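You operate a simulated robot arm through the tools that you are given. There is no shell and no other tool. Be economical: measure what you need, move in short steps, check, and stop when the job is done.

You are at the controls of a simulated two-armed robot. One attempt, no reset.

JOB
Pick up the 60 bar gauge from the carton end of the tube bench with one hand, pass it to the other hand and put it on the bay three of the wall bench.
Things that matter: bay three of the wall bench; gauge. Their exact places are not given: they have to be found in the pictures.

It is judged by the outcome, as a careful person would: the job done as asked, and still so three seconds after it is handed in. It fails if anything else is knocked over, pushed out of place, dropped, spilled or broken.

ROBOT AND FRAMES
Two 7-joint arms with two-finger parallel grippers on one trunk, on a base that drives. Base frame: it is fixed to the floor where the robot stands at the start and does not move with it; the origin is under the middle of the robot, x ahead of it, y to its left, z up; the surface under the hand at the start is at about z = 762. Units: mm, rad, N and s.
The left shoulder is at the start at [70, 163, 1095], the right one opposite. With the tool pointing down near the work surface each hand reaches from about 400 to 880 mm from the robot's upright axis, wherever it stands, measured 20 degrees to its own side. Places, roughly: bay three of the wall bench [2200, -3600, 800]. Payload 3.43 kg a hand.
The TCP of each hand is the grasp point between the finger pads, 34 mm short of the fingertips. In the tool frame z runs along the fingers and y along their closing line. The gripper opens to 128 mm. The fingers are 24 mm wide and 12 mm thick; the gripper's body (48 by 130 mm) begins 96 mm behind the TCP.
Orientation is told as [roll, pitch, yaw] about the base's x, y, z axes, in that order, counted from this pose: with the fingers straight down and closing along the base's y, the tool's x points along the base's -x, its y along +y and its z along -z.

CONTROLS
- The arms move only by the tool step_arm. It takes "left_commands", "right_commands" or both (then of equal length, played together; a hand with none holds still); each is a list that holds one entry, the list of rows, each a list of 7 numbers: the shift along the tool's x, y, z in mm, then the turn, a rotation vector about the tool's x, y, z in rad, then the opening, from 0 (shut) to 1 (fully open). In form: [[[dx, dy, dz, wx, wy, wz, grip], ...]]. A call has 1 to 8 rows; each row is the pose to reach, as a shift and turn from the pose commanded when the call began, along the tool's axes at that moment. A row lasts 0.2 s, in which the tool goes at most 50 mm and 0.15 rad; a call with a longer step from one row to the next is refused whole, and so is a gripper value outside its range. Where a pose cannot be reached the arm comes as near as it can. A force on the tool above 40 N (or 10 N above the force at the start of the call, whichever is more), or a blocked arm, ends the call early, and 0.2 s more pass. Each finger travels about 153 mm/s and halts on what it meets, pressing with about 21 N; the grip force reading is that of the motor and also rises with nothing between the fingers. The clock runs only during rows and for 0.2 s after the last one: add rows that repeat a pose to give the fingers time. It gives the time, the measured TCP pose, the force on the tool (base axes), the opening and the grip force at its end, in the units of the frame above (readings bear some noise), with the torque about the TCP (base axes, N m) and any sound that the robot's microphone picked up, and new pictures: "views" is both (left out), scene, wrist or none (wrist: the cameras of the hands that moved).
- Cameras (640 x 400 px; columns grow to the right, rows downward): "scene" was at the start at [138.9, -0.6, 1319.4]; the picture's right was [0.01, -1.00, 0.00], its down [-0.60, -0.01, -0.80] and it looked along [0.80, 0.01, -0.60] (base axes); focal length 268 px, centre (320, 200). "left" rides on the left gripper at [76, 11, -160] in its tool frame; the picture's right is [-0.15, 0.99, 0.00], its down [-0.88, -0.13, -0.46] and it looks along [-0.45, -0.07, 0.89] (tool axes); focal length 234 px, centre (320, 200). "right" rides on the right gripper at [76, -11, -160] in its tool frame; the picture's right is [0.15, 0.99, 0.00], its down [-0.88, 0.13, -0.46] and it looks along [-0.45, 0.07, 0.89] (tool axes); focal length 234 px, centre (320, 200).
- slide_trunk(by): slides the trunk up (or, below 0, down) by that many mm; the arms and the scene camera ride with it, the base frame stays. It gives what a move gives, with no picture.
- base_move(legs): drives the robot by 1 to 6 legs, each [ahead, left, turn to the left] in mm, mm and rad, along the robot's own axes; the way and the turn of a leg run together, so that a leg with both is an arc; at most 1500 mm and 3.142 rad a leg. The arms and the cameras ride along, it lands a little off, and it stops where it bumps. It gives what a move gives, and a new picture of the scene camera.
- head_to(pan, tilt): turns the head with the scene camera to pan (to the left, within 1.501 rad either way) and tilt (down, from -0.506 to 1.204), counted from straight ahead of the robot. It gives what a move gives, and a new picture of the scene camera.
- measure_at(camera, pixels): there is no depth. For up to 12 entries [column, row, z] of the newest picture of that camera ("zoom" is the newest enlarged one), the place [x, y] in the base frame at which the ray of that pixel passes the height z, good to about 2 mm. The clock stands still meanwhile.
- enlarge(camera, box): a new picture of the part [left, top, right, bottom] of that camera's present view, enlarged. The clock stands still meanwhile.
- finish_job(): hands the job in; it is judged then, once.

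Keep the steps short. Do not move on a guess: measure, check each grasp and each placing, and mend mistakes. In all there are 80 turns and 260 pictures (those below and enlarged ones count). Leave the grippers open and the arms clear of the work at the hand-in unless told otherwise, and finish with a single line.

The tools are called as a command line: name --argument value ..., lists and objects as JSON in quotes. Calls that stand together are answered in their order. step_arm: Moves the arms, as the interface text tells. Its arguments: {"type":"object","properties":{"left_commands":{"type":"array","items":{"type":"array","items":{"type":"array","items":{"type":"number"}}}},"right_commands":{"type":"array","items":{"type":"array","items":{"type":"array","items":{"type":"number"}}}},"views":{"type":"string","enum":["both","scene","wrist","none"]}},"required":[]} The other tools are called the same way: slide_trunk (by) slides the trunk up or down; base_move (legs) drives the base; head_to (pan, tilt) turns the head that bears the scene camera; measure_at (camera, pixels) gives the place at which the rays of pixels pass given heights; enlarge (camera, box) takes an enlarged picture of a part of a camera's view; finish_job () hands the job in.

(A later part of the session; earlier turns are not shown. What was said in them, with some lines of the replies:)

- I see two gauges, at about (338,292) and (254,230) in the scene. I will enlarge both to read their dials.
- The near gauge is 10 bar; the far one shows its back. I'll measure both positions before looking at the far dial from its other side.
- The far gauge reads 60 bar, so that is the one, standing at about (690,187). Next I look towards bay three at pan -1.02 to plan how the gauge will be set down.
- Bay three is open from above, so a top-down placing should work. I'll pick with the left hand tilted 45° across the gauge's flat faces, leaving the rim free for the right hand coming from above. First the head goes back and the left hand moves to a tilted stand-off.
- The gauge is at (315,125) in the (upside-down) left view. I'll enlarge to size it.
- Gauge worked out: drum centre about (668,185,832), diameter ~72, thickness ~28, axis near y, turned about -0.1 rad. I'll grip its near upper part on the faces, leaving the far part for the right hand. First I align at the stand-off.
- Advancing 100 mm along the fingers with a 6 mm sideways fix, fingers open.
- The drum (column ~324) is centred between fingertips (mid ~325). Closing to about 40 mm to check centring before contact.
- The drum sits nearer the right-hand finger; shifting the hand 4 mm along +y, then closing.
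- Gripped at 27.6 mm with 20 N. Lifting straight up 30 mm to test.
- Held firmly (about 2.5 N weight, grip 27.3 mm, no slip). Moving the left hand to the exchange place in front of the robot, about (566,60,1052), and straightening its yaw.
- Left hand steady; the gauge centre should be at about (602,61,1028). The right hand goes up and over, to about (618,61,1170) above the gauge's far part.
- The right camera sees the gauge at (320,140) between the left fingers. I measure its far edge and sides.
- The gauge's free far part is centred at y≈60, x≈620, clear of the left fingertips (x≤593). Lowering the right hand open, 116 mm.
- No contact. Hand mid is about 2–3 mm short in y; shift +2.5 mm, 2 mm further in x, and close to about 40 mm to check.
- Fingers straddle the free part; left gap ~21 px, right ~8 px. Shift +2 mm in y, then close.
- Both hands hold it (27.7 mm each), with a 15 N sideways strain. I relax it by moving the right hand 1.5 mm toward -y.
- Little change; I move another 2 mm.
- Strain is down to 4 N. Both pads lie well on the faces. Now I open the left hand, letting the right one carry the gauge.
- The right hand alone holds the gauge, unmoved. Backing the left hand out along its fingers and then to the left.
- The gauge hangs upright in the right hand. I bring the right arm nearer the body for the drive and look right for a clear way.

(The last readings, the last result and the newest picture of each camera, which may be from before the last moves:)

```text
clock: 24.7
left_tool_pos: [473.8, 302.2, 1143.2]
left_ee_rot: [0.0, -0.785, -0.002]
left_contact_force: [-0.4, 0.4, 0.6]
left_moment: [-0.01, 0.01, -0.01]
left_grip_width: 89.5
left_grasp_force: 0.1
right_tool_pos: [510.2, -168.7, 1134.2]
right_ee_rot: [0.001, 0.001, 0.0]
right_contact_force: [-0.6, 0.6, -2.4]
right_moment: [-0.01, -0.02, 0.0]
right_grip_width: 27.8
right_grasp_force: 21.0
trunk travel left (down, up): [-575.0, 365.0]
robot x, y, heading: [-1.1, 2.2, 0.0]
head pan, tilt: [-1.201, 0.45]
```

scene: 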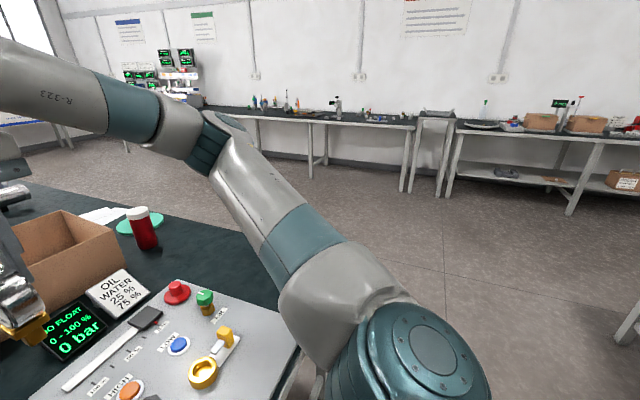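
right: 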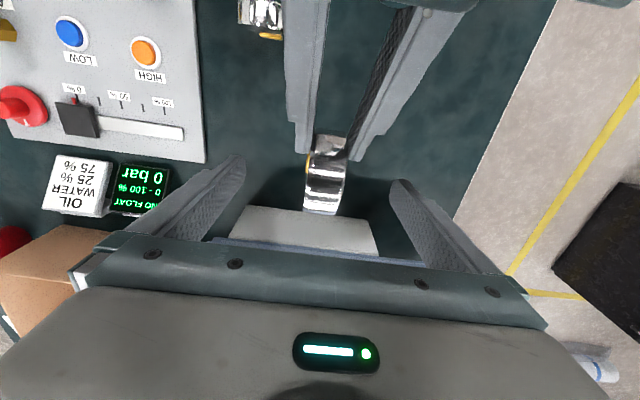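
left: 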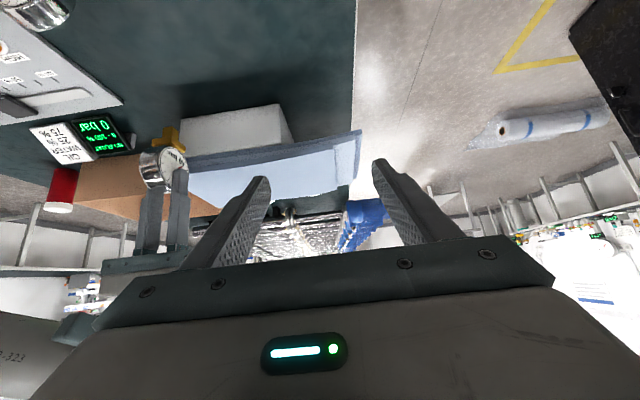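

Weight now reads -2.4 N on the right hand. The floor to the right is clear. Backing 350 mm off the bench, then strafing right 1400 mm.

base_move --legs '[[-350, 0, 0], [0, -1400, 0]]'

```text
clock: 33.6
left_tool_pos: [120.2, -1100.6, 1144.0]
left_ee_rot: [0.0, -0.787, -0.003]
left_contact_force: [0.4, -0.4, -0.5]
left_moment: [0.01, 0.01, -0.01]
left_grip_width: 89.8
left_grasp_force: 0.0
right_tool_pos: [155.6, -1573.3, 1135.1]
right_ee_rot: [0.0, 0.0, -0.002]
right_contact_force: [0.2, 0.1, -3.0]
right_moment: [0.02, -0.01, 0.0]
right_grip_width: 27.5
right_grasp_force: 21.0
trunk travel left (down, up): [-575.0, 365.0]
robot x, y, heading: [-353.1, -1402.4, -0.004]
head pan, tilt: [-1.201, 0.45]
```

scene: 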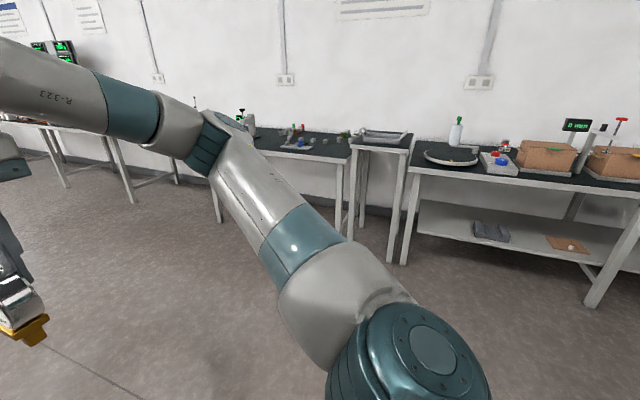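

Now looking ahead along +x before driving.

head_to --pan -0.1 --tilt 0.4

```text
clock: 34.9
left_tool_pos: [120.2, -1101.9, 1143.2]
left_ee_rot: [0.001, -0.785, -0.003]
left_contact_force: [0.3, 0.3, -0.6]
left_moment: [0.04, 0.06, -0.01]
left_grip_width: 89.5
left_grasp_force: 0.1
right_tool_pos: [155.9, -1572.8, 1136.4]
right_ee_rot: [0.0, 0.0, -0.002]
right_contact_force: [0.4, 0.0, -2.0]
right_moment: [-0.01, 0.0, 0.01]
right_grip_width: 27.6
right_grasp_force: 21.1
trunk travel left (down, up): [-575.0, 365.0]
robot x, y, heading: [-356.3, -1400.8, 0.001]
head pan, tilt: [-0.099, 0.4]
```

scene: 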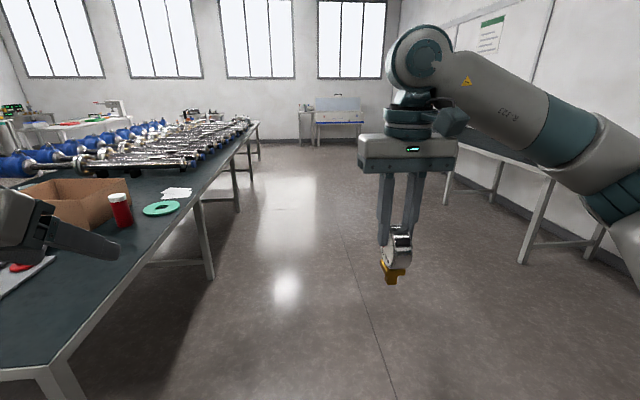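

measure_at --camera "scene" --pixels '[[140, 290, 762], [45, 365, 762], [545, 180, 790], [262, 122, 762], [440, 140, 790]]'

```text
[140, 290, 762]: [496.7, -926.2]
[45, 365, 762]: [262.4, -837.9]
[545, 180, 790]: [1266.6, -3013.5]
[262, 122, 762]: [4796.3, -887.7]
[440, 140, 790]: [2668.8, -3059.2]
```

Tube bench edge is near y≈-900, the wall bench front near y≈-3030. Strafe 350 more right, then go forward 2750, then turn to face the wall bench.

base_move --legs '[[0, -350, 0], [1400, 0, 0], [1350, 0, 0], [0, 0, -1.5708]]'

head_to --pan 0.0 --tilt 0.45

```text
clock: 53.9
left_tool_pos: [2668.1, -2252.7, 1143.9]
left_ee_rot: [-0.002, -0.785, -1.59]
left_contact_force: [0.9, 0.3, 0.8]
left_moment: [0.01, 0.01, -0.01]
left_grip_width: 89.5
left_grasp_force: 0.0
right_tool_pos: [2196.3, -2280.9, 1135.1]
right_ee_rot: [0.0, -0.001, -1.59]
right_contact_force: [0.0, -0.3, -2.0]
right_moment: [-0.03, 0.0, 0.01]
right_grip_width: 27.9
right_grasp_force: 20.8
trunk travel left (down, up): [-575.0, 365.0]
robot x, y, heading: [2375.8, -1775.1, -1.586]
head pan, tilt: [-0.099, 0.4]
```

scene: 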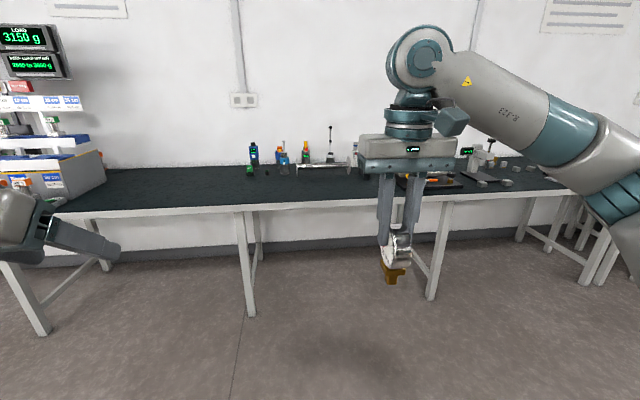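

```text
clock: 54.6
left_tool_pos: [2667.9, -2253.1, 1143.1]
left_ee_rot: [0.0, -0.785, -1.591]
left_contact_force: [0.1, 0.3, 0.1]
left_moment: [-0.04, 0.0, 0.01]
left_grip_width: 89.7
left_grasp_force: 0.1
right_tool_pos: [2196.7, -2279.1, 1135.4]
right_ee_rot: [0.0, 0.001, -1.592]
right_contact_force: [0.3, -0.8, -2.1]
right_moment: [-0.04, -0.02, 0.01]
right_grip_width: 27.6
right_grasp_force: 21.6
trunk travel left (down, up): [-575.0, 365.0]
robot x, y, heading: [2374.0, -1774.2, -1.588]
head pan, tilt: [0.0, 0.45]
```

scene: 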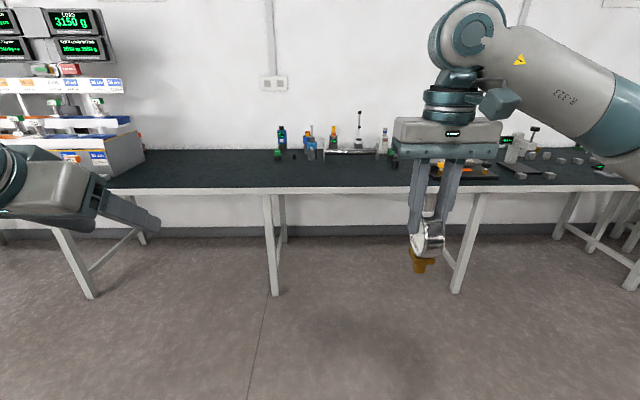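

By projection the rough bay-three spot lies near pixel (352,160). I'll enlarge the bench there to find out what marks the bay.

enlarge --camera "scene" --box '[220, 100, 420, 220]'

enlarge --camera "scene" --box '[440, 110, 640, 230]'

enlarge --camera "scene" --box '[0, 0, 200, 200]'

measure_at --camera "scene" --pixels '[[275, 193, 790], [300, 158, 790], [390, 158, 790], [470, 178, 790], [120, 190, 790], [352, 160, 800]]'

```text
3.20 times, centred on (320, 160) of scene
```

zoom: 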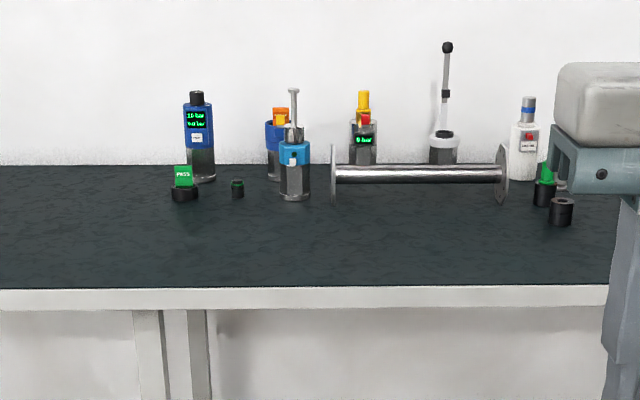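

```text
3.20 times, centred on (540, 170) of scene
```

zoom: 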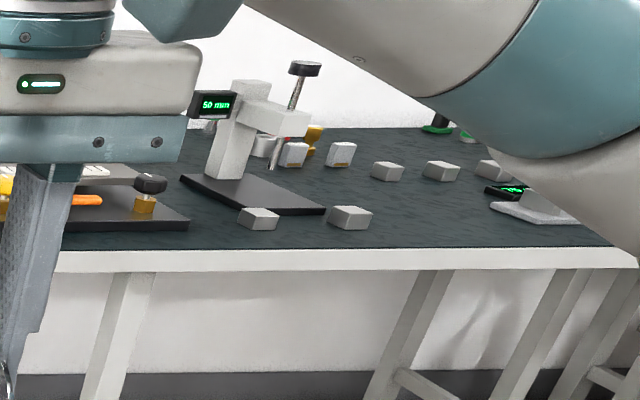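

```text
2.00 times, centred on (100, 100) of scene
```

zoom: 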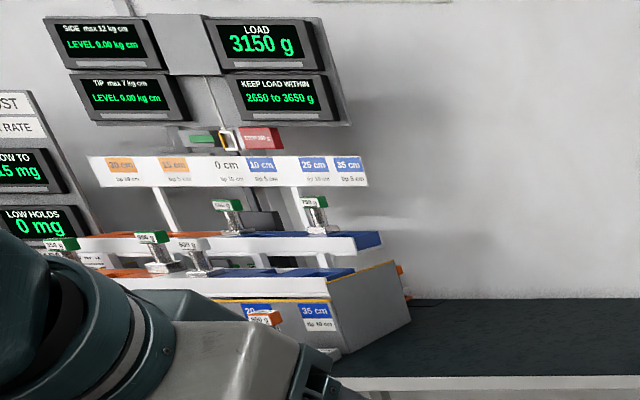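

```text
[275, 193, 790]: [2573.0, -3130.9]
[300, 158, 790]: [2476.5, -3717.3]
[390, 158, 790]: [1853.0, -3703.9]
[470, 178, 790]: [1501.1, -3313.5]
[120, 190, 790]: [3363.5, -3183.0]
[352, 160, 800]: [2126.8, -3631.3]
```

The front edge of the bench is near y≈-3080 and the area near (2200,-3600) holds pressure equipment, with clear space in front. I drive 850 mm closer and look down.

base_move --legs '[[850, 0, 0.015]]'

head_to --pan -0.1 --tilt 0.55

```text
clock: 59.1
left_tool_pos: [2664.3, -3100.4, 1142.4]
left_ee_rot: [0.0, -0.785, -1.576]
left_contact_force: [0.0, 1.0, -0.5]
left_moment: [0.0, -0.03, 0.01]
left_grip_width: 89.9
left_grasp_force: 0.0
right_tool_pos: [2192.4, -3132.7, 1135.8]
right_ee_rot: [0.0, 0.0, -1.577]
right_contact_force: [0.5, -0.4, -2.0]
right_moment: [0.01, -0.04, -0.01]
right_grip_width: 27.7
right_grasp_force: 20.8
trunk travel left (down, up): [-575.0, 365.0]
robot x, y, heading: [2365.2, -2620.5, -1.573]
head pan, tilt: [0.0, 0.45]
```

scene: 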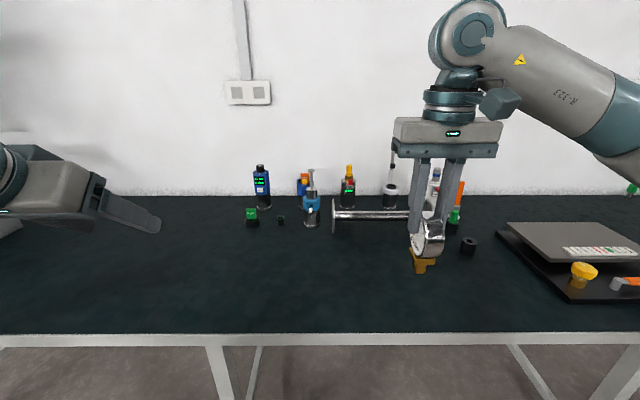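

```text
clock: 59.7
left_tool_pos: [2664.3, -3099.3, 1143.6]
left_ee_rot: [0.0, -0.784, -1.578]
left_contact_force: [-0.3, 0.5, 1.0]
left_moment: [0.02, 0.03, 0.0]
left_grip_width: 89.7
left_grasp_force: 0.2
right_tool_pos: [2192.1, -3132.5, 1136.0]
right_ee_rot: [0.001, -0.002, -1.577]
right_contact_force: [0.1, -0.6, -2.1]
right_moment: [-0.01, 0.03, 0.02]
right_grip_width: 27.7
right_grasp_force: 21.1
trunk travel left (down, up): [-575.0, 365.0]
robot x, y, heading: [2366.1, -2627.1, -1.574]
head pan, tilt: [-0.099, 0.55]
```

scene: 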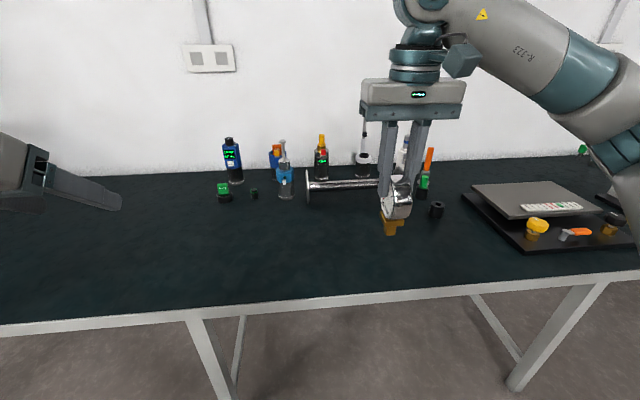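

No marked bay outline yet. I enlarge the equipment for labels and measure the clear area.

enlarge --camera "scene" --box '[200, 120, 340, 215]'

enlarge --camera "scene" --box '[300, 120, 460, 230]'

measure_at --camera "scene" --pixels '[[224, 202, 790], [286, 198, 790], [308, 205, 790], [437, 217, 790], [462, 197, 790], [525, 252, 790], [320, 250, 790], [320, 302, 790], [320, 180, 790], [437, 217, 762], [320, 302, 762]]'

head_to --pan -0.1 --tilt -0.1

```text
4.21 times, centred on (270, 168) of scene
```

zoom: 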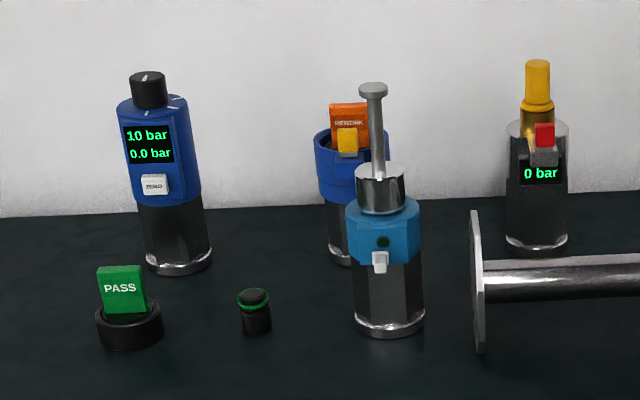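

```text
3.64 times, centred on (380, 175) of scene
```

zoom: 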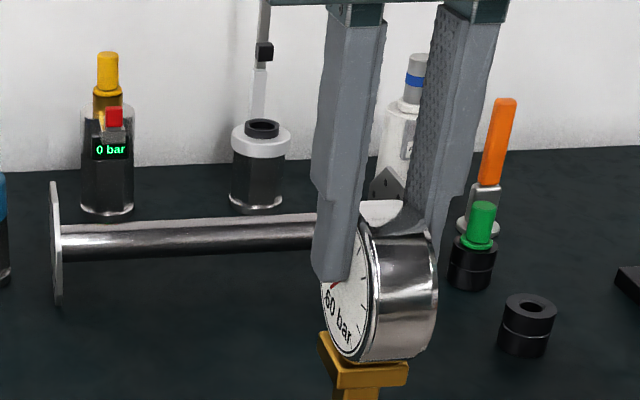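

```text
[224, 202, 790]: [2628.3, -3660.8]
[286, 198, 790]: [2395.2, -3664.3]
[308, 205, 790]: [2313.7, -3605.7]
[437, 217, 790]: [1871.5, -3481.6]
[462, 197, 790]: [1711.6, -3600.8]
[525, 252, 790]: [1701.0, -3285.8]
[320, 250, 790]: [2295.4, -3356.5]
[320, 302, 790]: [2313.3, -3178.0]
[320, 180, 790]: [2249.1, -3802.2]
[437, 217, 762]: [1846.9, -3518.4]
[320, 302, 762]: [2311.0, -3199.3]
```

```text
clock: 60.8
left_tool_pos: [2664.6, -3099.6, 1143.8]
left_ee_rot: [0.0, -0.785, -1.575]
left_contact_force: [0.1, -0.5, 0.3]
left_moment: [0.03, 0.02, 0.0]
left_grip_width: 89.4
left_grasp_force: 0.1
right_tool_pos: [2193.1, -3132.5, 1135.6]
right_ee_rot: [-0.002, 0.0, -1.576]
right_contact_force: [-0.4, -0.3, -1.9]
right_moment: [-0.02, -0.01, 0.02]
right_grip_width: 27.6
right_grasp_force: 20.4
trunk travel left (down, up): [-575.0, 365.0]
robot x, y, heading: [2362.5, -2620.8, -1.574]
head pan, tilt: [-0.099, -0.099]
```

scene: 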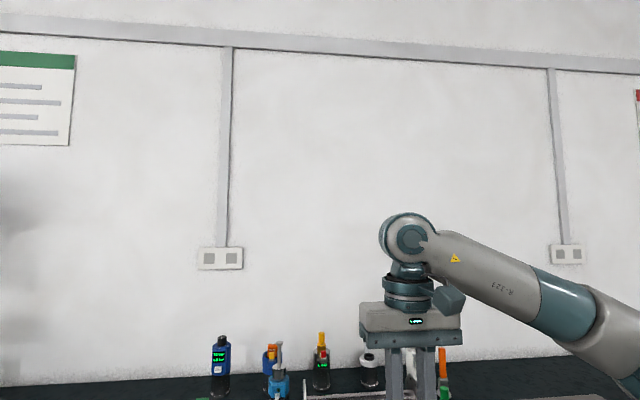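

No bay label is visible, but the panel between the two wall conduits with the pressure gear matches (2200,-3600). I drive 200 mm closer and look down at the clear strip in front of the gear.

base_move --legs '[[190, 0, 0]]'

head_to --pan -0.15 --tilt 0.7

step_arm --right_commands '[[[0, 0, -2, 0, 0, 0, 0.1]]]' --views "wrist"

```text
clock: 62.3
left_tool_pos: [2663.7, -3288.9, 1143.3]
left_ee_rot: [-0.001, -0.783, -1.573]
left_contact_force: [0.0, -0.2, 0.5]
left_moment: [0.02, -0.03, -0.01]
left_grip_width: 89.6
left_grasp_force: 0.0
right_tool_pos: [2192.8, -3325.1, 1136.2]
right_ee_rot: [0.001, 0.0, -1.575]
right_contact_force: [-0.3, -0.8, -1.4]
right_moment: [0.02, 0.04, 0.02]
right_grip_width: 27.8
right_grasp_force: 21.3
trunk travel left (down, up): [-575.0, 365.0]
robot x, y, heading: [2363.9, -2814.0, -1.571]
head pan, tilt: [-0.099, -0.099]
```

scene: 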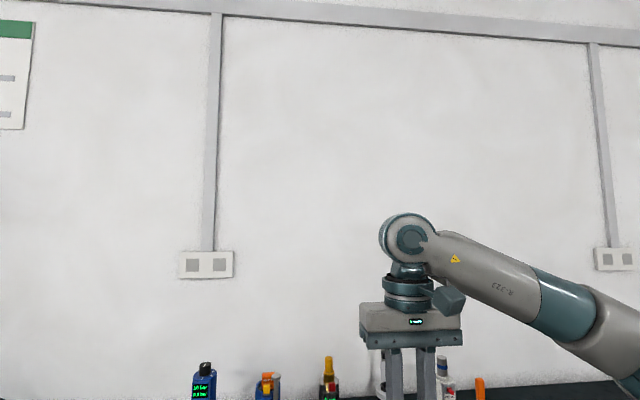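

```text
clock: 63.5
left_tool_pos: [2665.4, -3290.1, 1143.1]
left_ee_rot: [-0.001, -0.786, -1.575]
left_contact_force: [-1.2, 0.2, -0.5]
left_moment: [-0.01, 0.0, 0.0]
left_grip_width: 89.5
left_grasp_force: 0.1
right_tool_pos: [2191.9, -3324.2, 1136.8]
right_ee_rot: [0.0, 0.0, -1.573]
right_contact_force: [0.5, 0.4, -1.9]
right_moment: [0.03, 0.03, 0.01]
right_grip_width: 27.8
right_grasp_force: 20.8
trunk travel left (down, up): [-575.0, 365.0]
robot x, y, heading: [2365.7, -2814.4, -1.575]
head pan, tilt: [-0.15, 0.7]
```

scene: 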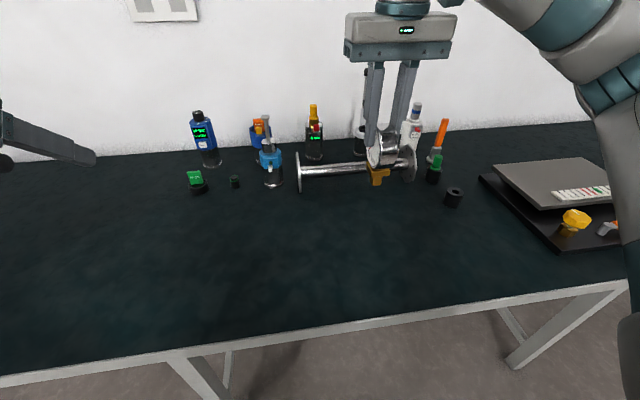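

```text
clock: 63.9
left_tool_pos: [2664.0, -3290.0, 1143.4]
left_ee_rot: [-0.001, -0.786, -1.575]
left_contact_force: [0.6, 0.1, 0.6]
left_moment: [0.0, 0.0, 0.03]
left_grip_width: 89.4
left_grasp_force: 0.2
right_tool_pos: [2193.5, -3324.9, 1136.5]
right_ee_rot: [0.001, 0.001, -1.575]
right_contact_force: [0.6, 0.0, -1.9]
right_moment: [0.01, -0.01, 0.04]
right_grip_width: 27.4
right_grasp_force: 21.5
trunk travel left (down, up): [-575.0, 365.0]
robot x, y, heading: [2364.7, -2813.3, -1.579]
head pan, tilt: [-0.15, 0.7]
```

right: 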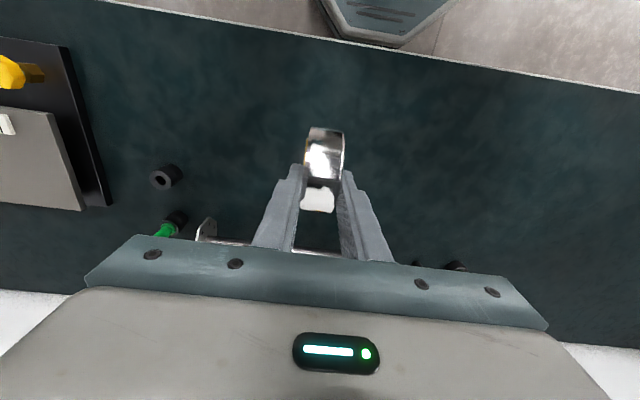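

I triangulate the bench height with the plate corners and the black ring seen in both cameras.

measure_at --camera "scene" --pixels '[[480, 180, 762], [480, 180, 800], [557, 250, 762], [557, 250, 800], [452, 207, 762], [452, 207, 800], [300, 190, 770], [412, 180, 770], [330, 330, 762]]'

measure_at --camera "right" --pixels '[[107, 205, 762], [107, 205, 800], [66, 47, 762], [66, 47, 800], [172, 166, 762], [172, 166, 800], [500, 72, 762], [500, 72, 800]]'

enlarge --camera "scene" --box '[270, 100, 490, 240]'

```text
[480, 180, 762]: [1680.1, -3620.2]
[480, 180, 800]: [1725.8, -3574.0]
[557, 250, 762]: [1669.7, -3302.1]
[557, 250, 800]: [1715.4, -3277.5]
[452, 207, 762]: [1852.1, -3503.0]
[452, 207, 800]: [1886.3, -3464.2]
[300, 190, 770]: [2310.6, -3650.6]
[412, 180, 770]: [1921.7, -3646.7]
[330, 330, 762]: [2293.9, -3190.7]
```

```text
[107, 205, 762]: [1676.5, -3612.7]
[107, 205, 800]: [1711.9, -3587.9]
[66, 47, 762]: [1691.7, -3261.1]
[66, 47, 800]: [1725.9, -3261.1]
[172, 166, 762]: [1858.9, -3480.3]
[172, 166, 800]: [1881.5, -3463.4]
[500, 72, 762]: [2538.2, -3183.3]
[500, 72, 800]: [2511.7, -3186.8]
```

```text
2.86 times, centred on (380, 170) of scene
```

zoom: 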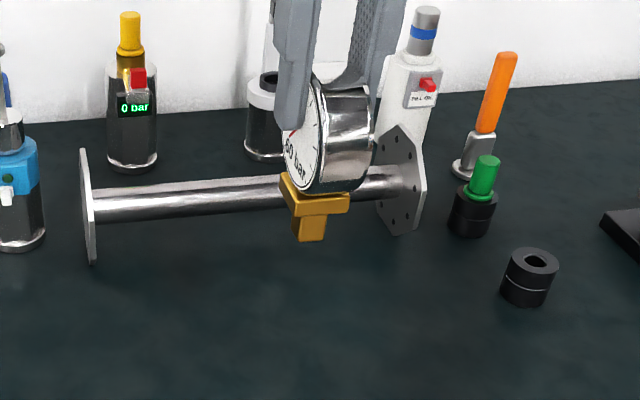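

Both views agree at z≈762: bench height is 762, and the shaft lies at y≈-3630. I'll set the foot at about (2190,-3500), in the clear middle of the bay. Going forward 191 mm and partly down.

step_arm --right_commands '[[[-40, 0, 0, 0, 0, 0, 0.1], [-80, 0, 0, 0, 0, 0, 0.1], [-120, 0, 0, 0, 0, 0, 0.1], [-160, 0, 10, 0, 0, 0, 0.1], [-191, 0, 40, 0, 0, 0, 0.1], [-191, 0, 85, 0, 0, 0, 0.1], [-191, 0, 130, 0, 0, 0, 0.1], [-191, 0, 170, 0, 0, 0, 0.1]]]'

```text
clock: 65.7
left_tool_pos: [2664.4, -3290.4, 1142.4]
left_ee_rot: [-0.002, -0.782, -1.575]
left_contact_force: [-0.1, 0.5, -0.6]
left_moment: [0.01, 0.0, -0.01]
left_grip_width: 89.4
left_grasp_force: 0.0
right_tool_pos: [2192.1, -3515.8, 965.2]
right_ee_rot: [0.001, 0.001, -1.574]
right_contact_force: [-0.4, -0.4, -1.9]
right_moment: [0.01, -0.02, 0.01]
right_grip_width: 27.6
right_grasp_force: 20.6
trunk travel left (down, up): [-575.0, 365.0]
robot x, y, heading: [2363.6, -2814.7, -1.574]
head pan, tilt: [-0.15, 0.7]
```

scene: 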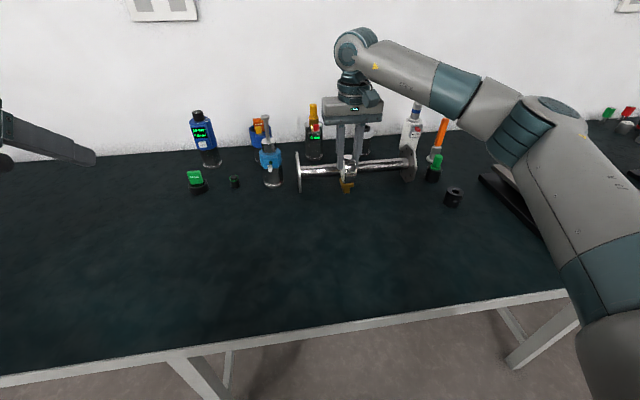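
right: 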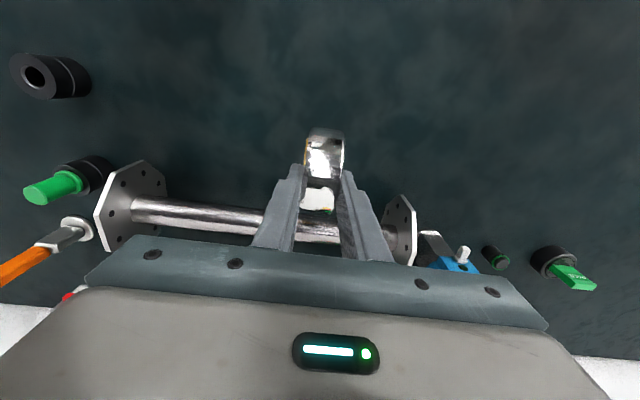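

Clear of everything. Lowering to about 12 mm above the bench, then checking.

step_arm --right_commands '[[[0, 0, 40, 0, 0, 0, 0.1], [0, 0, 75, 0, 0, 0, 0.1], [0, 0, 92, 0, 0, 0, 0.1], [0, 0, 92, 0, 0, 0, 0.1]]]' --views "wrist"

enlarge --camera "scene" --box '[290, 110, 410, 210]'

```text
clock: 66.7
left_tool_pos: [2664.6, -3288.5, 1143.2]
left_ee_rot: [0.0, -0.785, -1.575]
left_contact_force: [-0.8, -0.6, 0.3]
left_moment: [-0.01, -0.02, -0.02]
left_grip_width: 89.5
left_grasp_force: 0.1
right_tool_pos: [2192.3, -3514.0, 874.3]
right_ee_rot: [0.0, 0.0, -1.575]
right_contact_force: [0.0, -1.2, 9.6]
right_moment: [-0.1, -0.02, 0.01]
right_grip_width: 27.5
right_grasp_force: 21.0
trunk travel left (down, up): [-575.0, 365.0]
robot x, y, heading: [2363.0, -2817.1, -1.574]
head pan, tilt: [-0.15, 0.7]
```

right: 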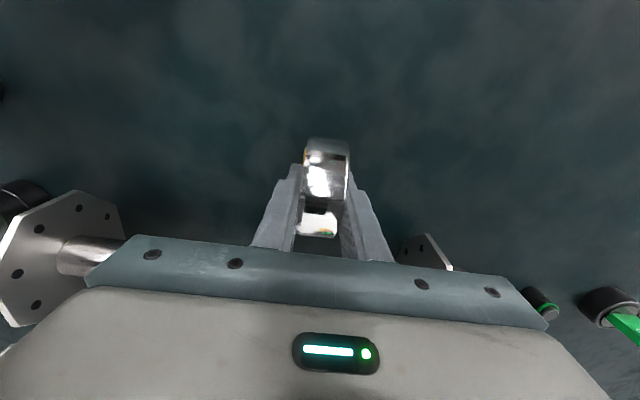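

```text
4.00 times, centred on (350, 160) of scene
```

zoom: 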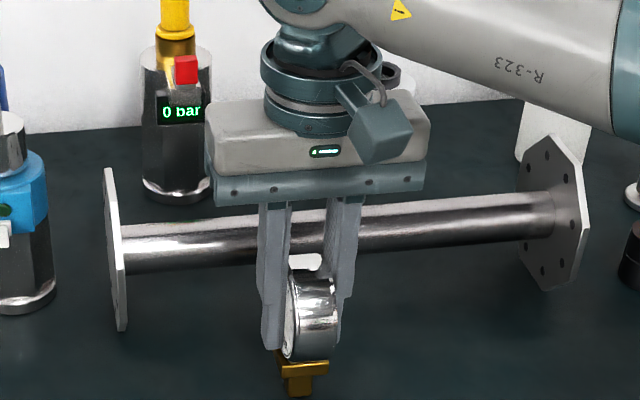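

It already touches: +9.6 N at TCP z 874. I raise 4 mm and inspect whether the gauge has turned in the grip.

step_arm --right_commands '[[[0, 0, -2, 0, 0, 0, 0.1], [0, 0, -4, 0, 0, 0, 0.1], [0, 0, -4, 0, 0, 0, 0.1]]]' --views "none"

enlarge --camera "right" --box '[260, 110, 400, 250]'

enlarge --camera "scene" --box '[330, 160, 390, 220]'

```text
clock: 67.5
left_tool_pos: [2664.4, -3290.8, 1143.8]
left_ee_rot: [0.0, -0.785, -1.575]
left_contact_force: [-0.2, 0.1, -0.3]
left_moment: [0.0, -0.02, -0.01]
left_grip_width: 89.5
left_grasp_force: 0.1
right_tool_pos: [2191.3, -3514.4, 879.2]
right_ee_rot: [-0.002, 0.003, -1.575]
right_contact_force: [0.2, -0.3, -1.4]
right_moment: [0.0, 0.01, 0.01]
right_grip_width: 28.1
right_grasp_force: 20.8
trunk travel left (down, up): [-575.0, 365.0]
robot x, y, heading: [2369.0, -2816.7, -1.576]
head pan, tilt: [-0.15, 0.7]
```

```text
2.86 times, centred on (330, 180) of right
```

zoom: 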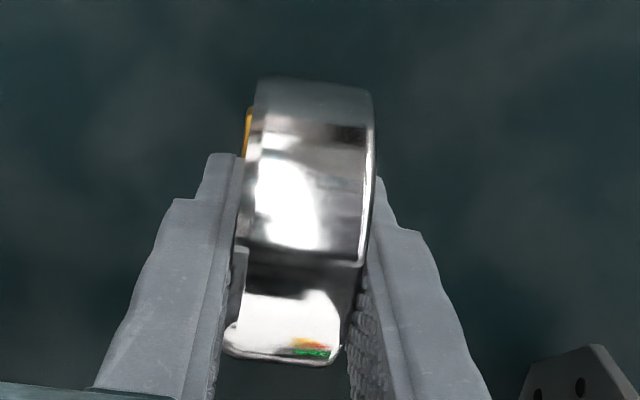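

```text
6.67 times, centred on (360, 190) of scene
```

zoom: 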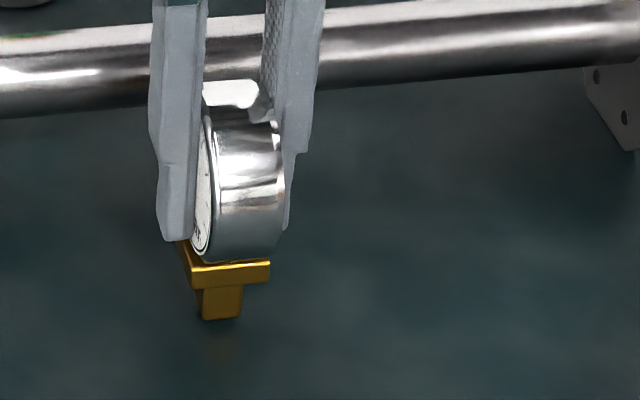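

Free again. To see whether it is tilted about the dial axis I turn the left hand 0.9 rad to the right so its camera looks at the dial (which faces +x).

step_arm --left_commands '[[[0, 0, 0, 0.1, 0, 0.1, 0.7], [0, 0, 0, 0.2, 0, 0.2, 0.7], [0, 0, 0, 0.3, 0, 0.3, 0.7], [0, 0, 0, 0.4, 0, 0.4, 0.7], [0, 0, 0, 0.5, 0, 0.5, 0.7], [0, 0, 0, 0.6, 0, 0.6, 0.7], [0, 0, 0, 0.636, 0, 0.636, 0.7]]]' --views "wrist"

measure_at --camera "scene" --pixels '[[345, 207.7, 762], [345, 207.7, 775], [345, 207.7, 790]]'

```text
clock: 69.1
left_tool_pos: [2664.6, -3288.4, 1143.4]
left_ee_rot: [0.001, -0.786, -2.474]
left_contact_force: [-1.1, -0.1, -0.2]
left_moment: [0.01, -0.02, 0.06]
left_grip_width: 89.4
left_grasp_force: 0.0
right_tool_pos: [2192.0, -3514.8, 879.1]
right_ee_rot: [-0.002, -0.001, -1.575]
right_contact_force: [-0.8, -0.4, -2.5]
right_moment: [-0.03, -0.01, -0.01]
right_grip_width: 28.0
right_grasp_force: 20.8
trunk travel left (down, up): [-575.0, 365.0]
robot x, y, heading: [2367.6, -2811.8, -1.579]
head pan, tilt: [-0.15, 0.7]
```

left: 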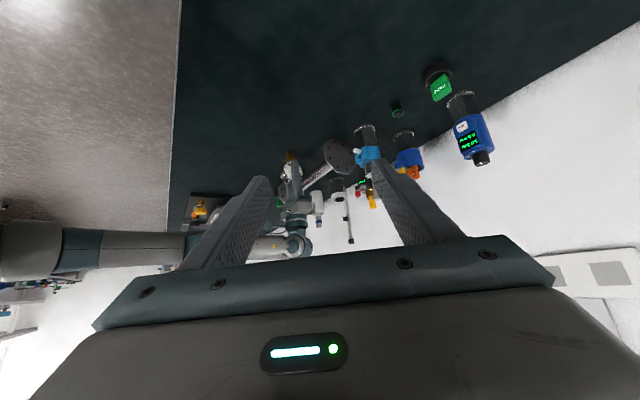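

```text
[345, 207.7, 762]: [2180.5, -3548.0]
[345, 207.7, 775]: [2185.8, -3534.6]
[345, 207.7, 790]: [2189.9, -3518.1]
```

enlarge --camera "left" --box '[250, 130, 370, 230]'

enlarge --camera "left" --box '[270, 140, 320, 200]'

```text
4.00 times, centred on (310, 180) of left
```

zoom: 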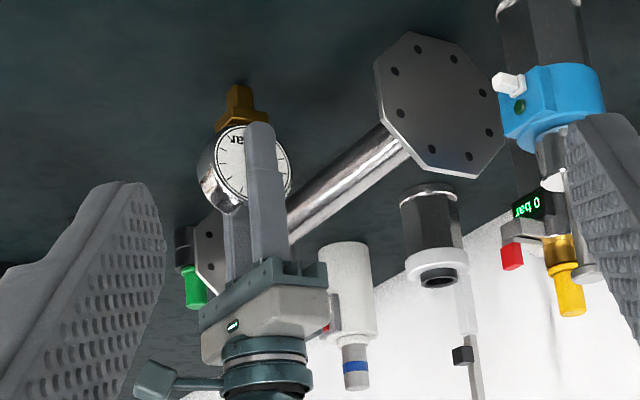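

```text
6.67 times, centred on (295, 170) of left
```

zoom: 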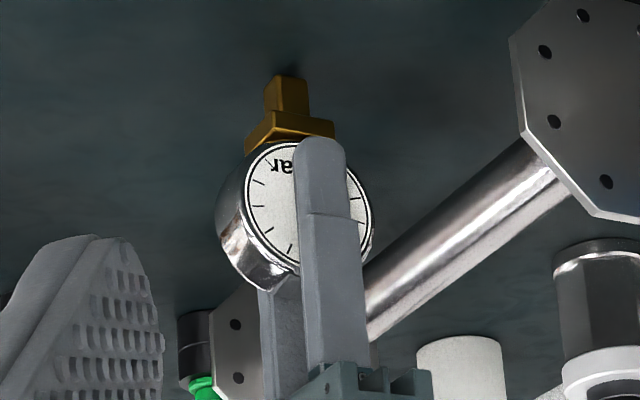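

The gauge slid up in the hand (bench is really at z≈800) but is upright within about 2° (stem axis vs. true vertical in the left view). Lowering in 1 mm steps until light contact.

step_arm --right_commands '[[[0, 0, 1, 0, 0, 0, 0.1], [0, 0, 2, 0, 0, 0, 0.1], [0, 0, 3, 0, 0, 0, 0.1], [0, 0, 3, 0, 0, 0, 0.1]]]' --views "none"

```text
clock: 70.1
left_tool_pos: [2663.7, -3289.8, 1144.2]
left_ee_rot: [0.0, -0.785, -2.473]
left_contact_force: [0.6, -0.2, 0.4]
left_moment: [0.0, -0.01, 0.03]
left_grip_width: 89.7
left_grasp_force: 0.0
right_tool_pos: [2191.9, -3515.2, 876.4]
right_ee_rot: [0.001, 0.001, -1.574]
right_contact_force: [0.3, -0.3, -1.5]
right_moment: [-0.03, 0.03, 0.02]
right_grip_width: 27.8
right_grasp_force: 20.9
trunk travel left (down, up): [-575.0, 365.0]
robot x, y, heading: [2364.4, -2813.8, -1.573]
head pan, tilt: [-0.15, 0.7]
```

step_arm --right_commands '[[[0, 0, 0.5, 0, 0, 0, 0.1], [0, 0, 1, 0, 0, 0, 0.1], [0, 0, 1, 0, 0, 0, 0.1]]]' --views "none"

```text
clock: 70.9
left_tool_pos: [2663.9, -3289.8, 1142.8]
left_ee_rot: [0.001, -0.786, -2.473]
left_contact_force: [0.5, -0.6, -0.8]
left_moment: [-0.02, 0.03, 0.04]
left_grip_width: 89.6
left_grasp_force: 0.1
right_tool_pos: [2193.1, -3515.5, 875.4]
right_ee_rot: [0.001, -0.001, -1.575]
right_contact_force: [0.4, -0.5, -1.3]
right_moment: [-0.03, 0.01, -0.01]
right_grip_width: 27.9
right_grasp_force: 20.5
trunk travel left (down, up): [-575.0, 365.0]
robot x, y, heading: [2363.1, -2812.6, -1.573]
head pan, tilt: [-0.15, 0.7]
```

Still about full weight on the hand; another millimetre.

step_arm --right_commands '[[[0, 0, 0.5, 0, 0, 0, 0.1], [0, 0, 1, 0, 0, 0, 0.1], [0, 0, 1, 0, 0, 0, 0.1]]]' --views "none"

enlarge --camera "scene" --box '[330, 160, 390, 220]'

```text
clock: 71.7
left_tool_pos: [2665.2, -3288.9, 1143.6]
left_ee_rot: [0.001, -0.785, -2.473]
left_contact_force: [-0.2, 0.1, -0.2]
left_moment: [-0.02, -0.02, -0.01]
left_grip_width: 89.7
left_grasp_force: 0.0
right_tool_pos: [2192.5, -3514.2, 874.2]
right_ee_rot: [-0.001, -0.004, -1.574]
right_contact_force: [-0.8, -1.1, 3.4]
right_moment: [-0.11, 0.04, 0.02]
right_grip_width: 28.0
right_grasp_force: 21.0
trunk travel left (down, up): [-575.0, 365.0]
robot x, y, heading: [2362.7, -2814.3, -1.573]
head pan, tilt: [-0.15, 0.7]
```

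```text
6.67 times, centred on (360, 190) of scene
```

zoom: 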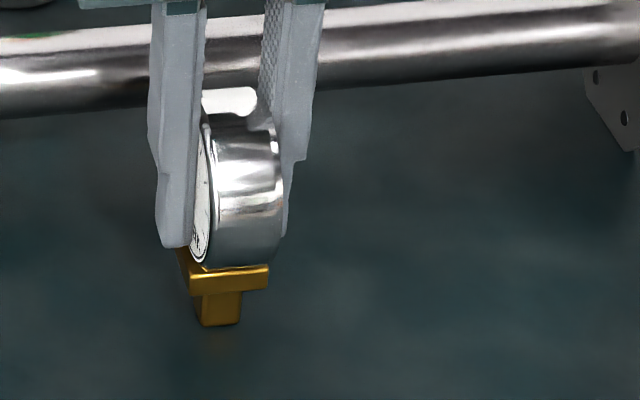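

Contact: +3.4 N. Opening only slightly (about 33 mm) first, so the fingers still guard the gauge.

step_arm --right_commands '[[[0, 0, 0, 0, 0, 0, 0.235], [0, 0, 0, 0, 0, 0, 0.26], [0, 0, 0, 0, 0, 0, 0.26], [0, 0, 0, 0, 0, 0, 0.26]]]' --views "none"

enlarge --camera "scene" --box '[330, 160, 390, 220]'

enlarge --camera "left" --box '[270, 140, 320, 200]'

```text
clock: 72.7
left_tool_pos: [2664.0, -3289.9, 1144.0]
left_ee_rot: [-0.001, -0.784, -2.472]
left_contact_force: [-1.1, -0.4, -0.4]
left_moment: [-0.01, 0.0, -0.03]
left_grip_width: 89.6
left_grasp_force: 0.0
right_tool_pos: [2194.0, -3514.6, 874.8]
right_ee_rot: [0.001, 0.001, -1.575]
right_contact_force: [-0.5, -0.2, -0.4]
right_moment: [0.01, 0.01, 0.01]
right_grip_width: 33.3
right_grasp_force: 0.1
trunk travel left (down, up): [-575.0, 365.0]
robot x, y, heading: [2363.7, -2814.8, -1.57]
head pan, tilt: [-0.15, 0.7]
```

```text
6.67 times, centred on (360, 190) of scene
```

zoom: 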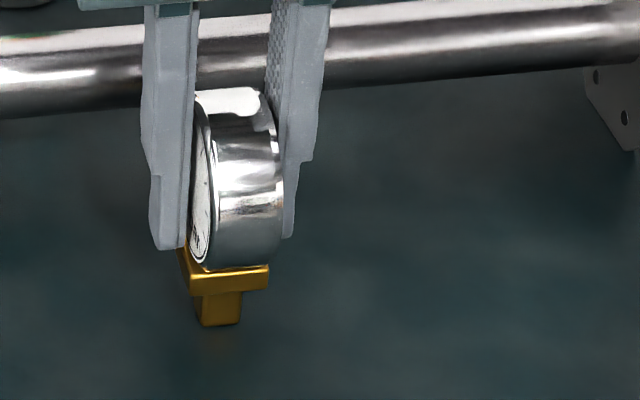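

```text
6.67 times, centred on (295, 170) of left
```

zoom: 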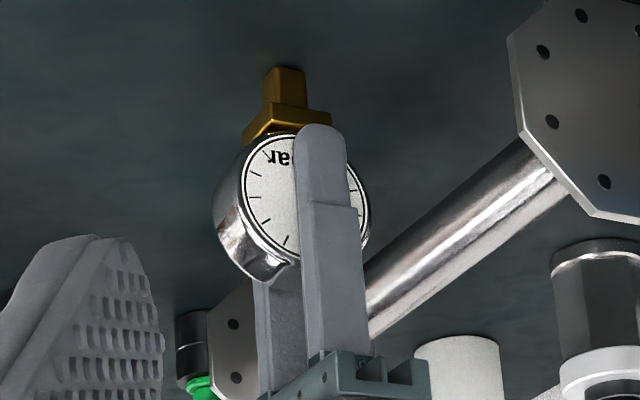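

The gauge stands by itself, grip force 0. Opening fully, then raising straight up.

step_arm --right_commands '[[[0, 0, 0, 0, 0, 0, 0.4], [0, 0, 0, 0, 0, 0, 0.6], [0, 0, 0, 0, 0, 0, 0.7], [0, 0, -25, 0, 0, 0, 0.7], [0, 0, -65, 0, 0, 0, 0.7], [0, 0, -110, 0, 0, 0, 0.7], [0, 0, -155, 0, 0, 0, 0.7], [0, 0, -200, 0, 0, 0, 0.7]]]'

enlarge --camera "scene" --box '[290, 120, 410, 220]'

```text
clock: 74.5
left_tool_pos: [2664.7, -3289.2, 1143.1]
left_ee_rot: [0.001, -0.785, -2.471]
left_contact_force: [0.0, -0.9, 0.2]
left_moment: [-0.04, 0.03, 0.02]
left_grip_width: 89.7
left_grasp_force: 0.1
right_tool_pos: [2191.9, -3515.1, 1073.3]
right_ee_rot: [-0.001, -0.001, -1.573]
right_contact_force: [0.7, 1.5, -0.6]
right_moment: [0.03, -0.01, 0.01]
right_grip_width: 89.5
right_grasp_force: 0.0
trunk travel left (down, up): [-575.0, 365.0]
robot x, y, heading: [2365.7, -2815.0, -1.575]
head pan, tilt: [-0.15, 0.7]
```

scene: 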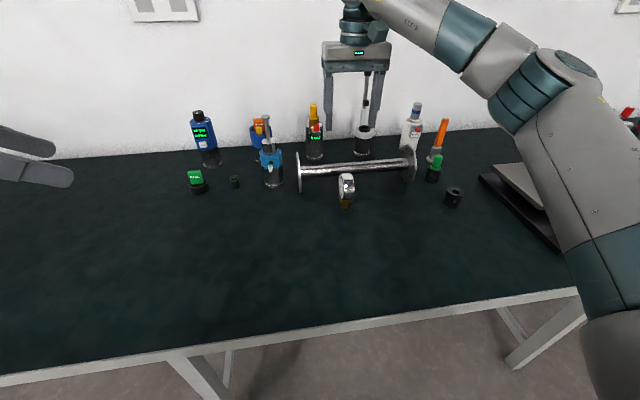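
right: 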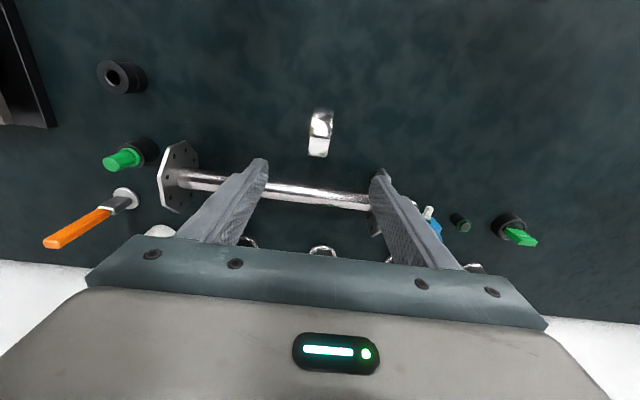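

```text
4.00 times, centred on (350, 170) of scene
```

zoom: 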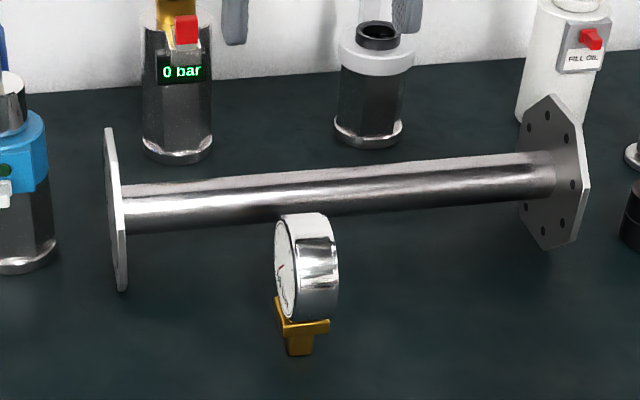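

The gauge stands upright by itself at about (2190,-3505). I pull the right arm back, open both grippers, and check again for stability.

step_arm --right_commands '[[[0, 0, -40, 0, 0, 0, 1], [40, 0, -60, 0, 0, 0, 1], [80, 0, -60, 0, 0, 0, 1], [120, 0, -60, 0, 0, 0, 1], [160, 0, -60, 0, 0, 0, 1], [190, 0, -60, 0, 0, 0, 1], [190, 0, -60, 0, 0, 0, 1], [190, 0, -60, 0, 0, 0, 1]]]' --left_commands '[[[0, 0, 0, 0, 0, 0, 1], [0, 0, 0, 0, 0, 0, 1], [0, 0, 0, 0, 0, 0, 1], [0, 0, 0, 0, 0, 0, 1], [0, 0, 0, 0, 0, 0, 1], [0, 0, 0, 0, 0, 0, 1], [0, 0, 0, 0, 0, 0, 1], [0, 0, 0, 0, 0, 0, 1]]]' --views "wrist"

enlarge --camera "scene" --box '[290, 120, 410, 220]'

measure_at --camera "scene" --pixels '[[345, 208, 800]]'

```text
clock: 76.3
left_tool_pos: [2664.2, -3288.8, 1143.5]
left_ee_rot: [0.0, -0.785, -2.473]
left_contact_force: [-1.0, 0.2, 0.4]
left_moment: [0.01, -0.01, 0.0]
left_grip_width: 128.1
left_grasp_force: 0.1
right_tool_pos: [2191.4, -3325.1, 1133.6]
right_ee_rot: [0.0, 0.0, -1.574]
right_contact_force: [0.5, -0.3, 0.5]
right_moment: [0.02, -0.01, 0.0]
right_grip_width: 128.0
right_grasp_force: 0.1
trunk travel left (down, up): [-575.0, 365.0]
robot x, y, heading: [2365.3, -2809.9, -1.575]
head pan, tilt: [-0.15, 0.7]
```

right: 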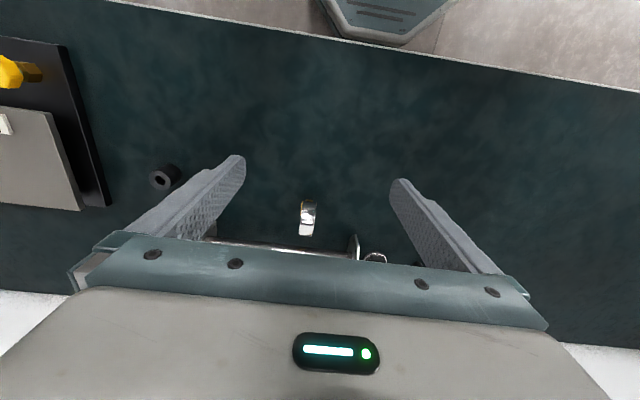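
left: 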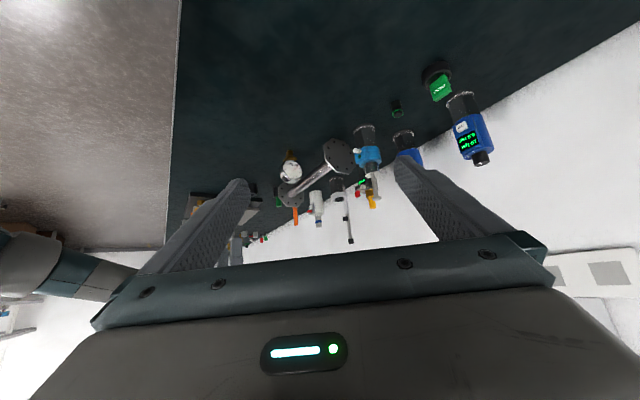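

```text
4.00 times, centred on (350, 170) of scene
```

zoom: 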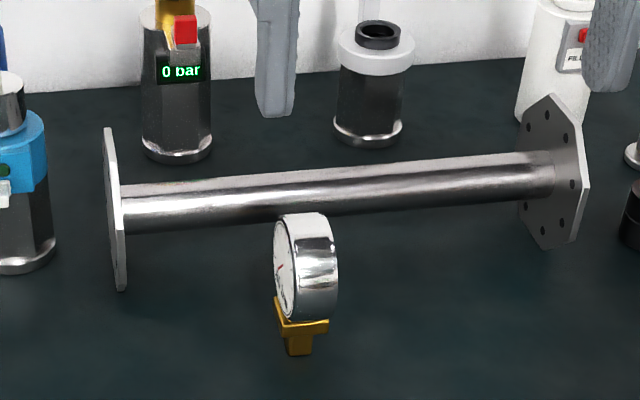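

```text
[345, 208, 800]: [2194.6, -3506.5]
```

The gauge has stayed upright and steady at (2195,-3506), with nothing else disturbed and both hands open and clear. Handing in.

finish_job

```text
The job is handed in.
```

I picked up the 60 bar gauge with the left hand, passed it to the right, and stood it upright at about (2195, -3506) on the wall bench. I saw no bay label there, so I took bay three from the rough coordinates you gave; nothing else was seen to move.
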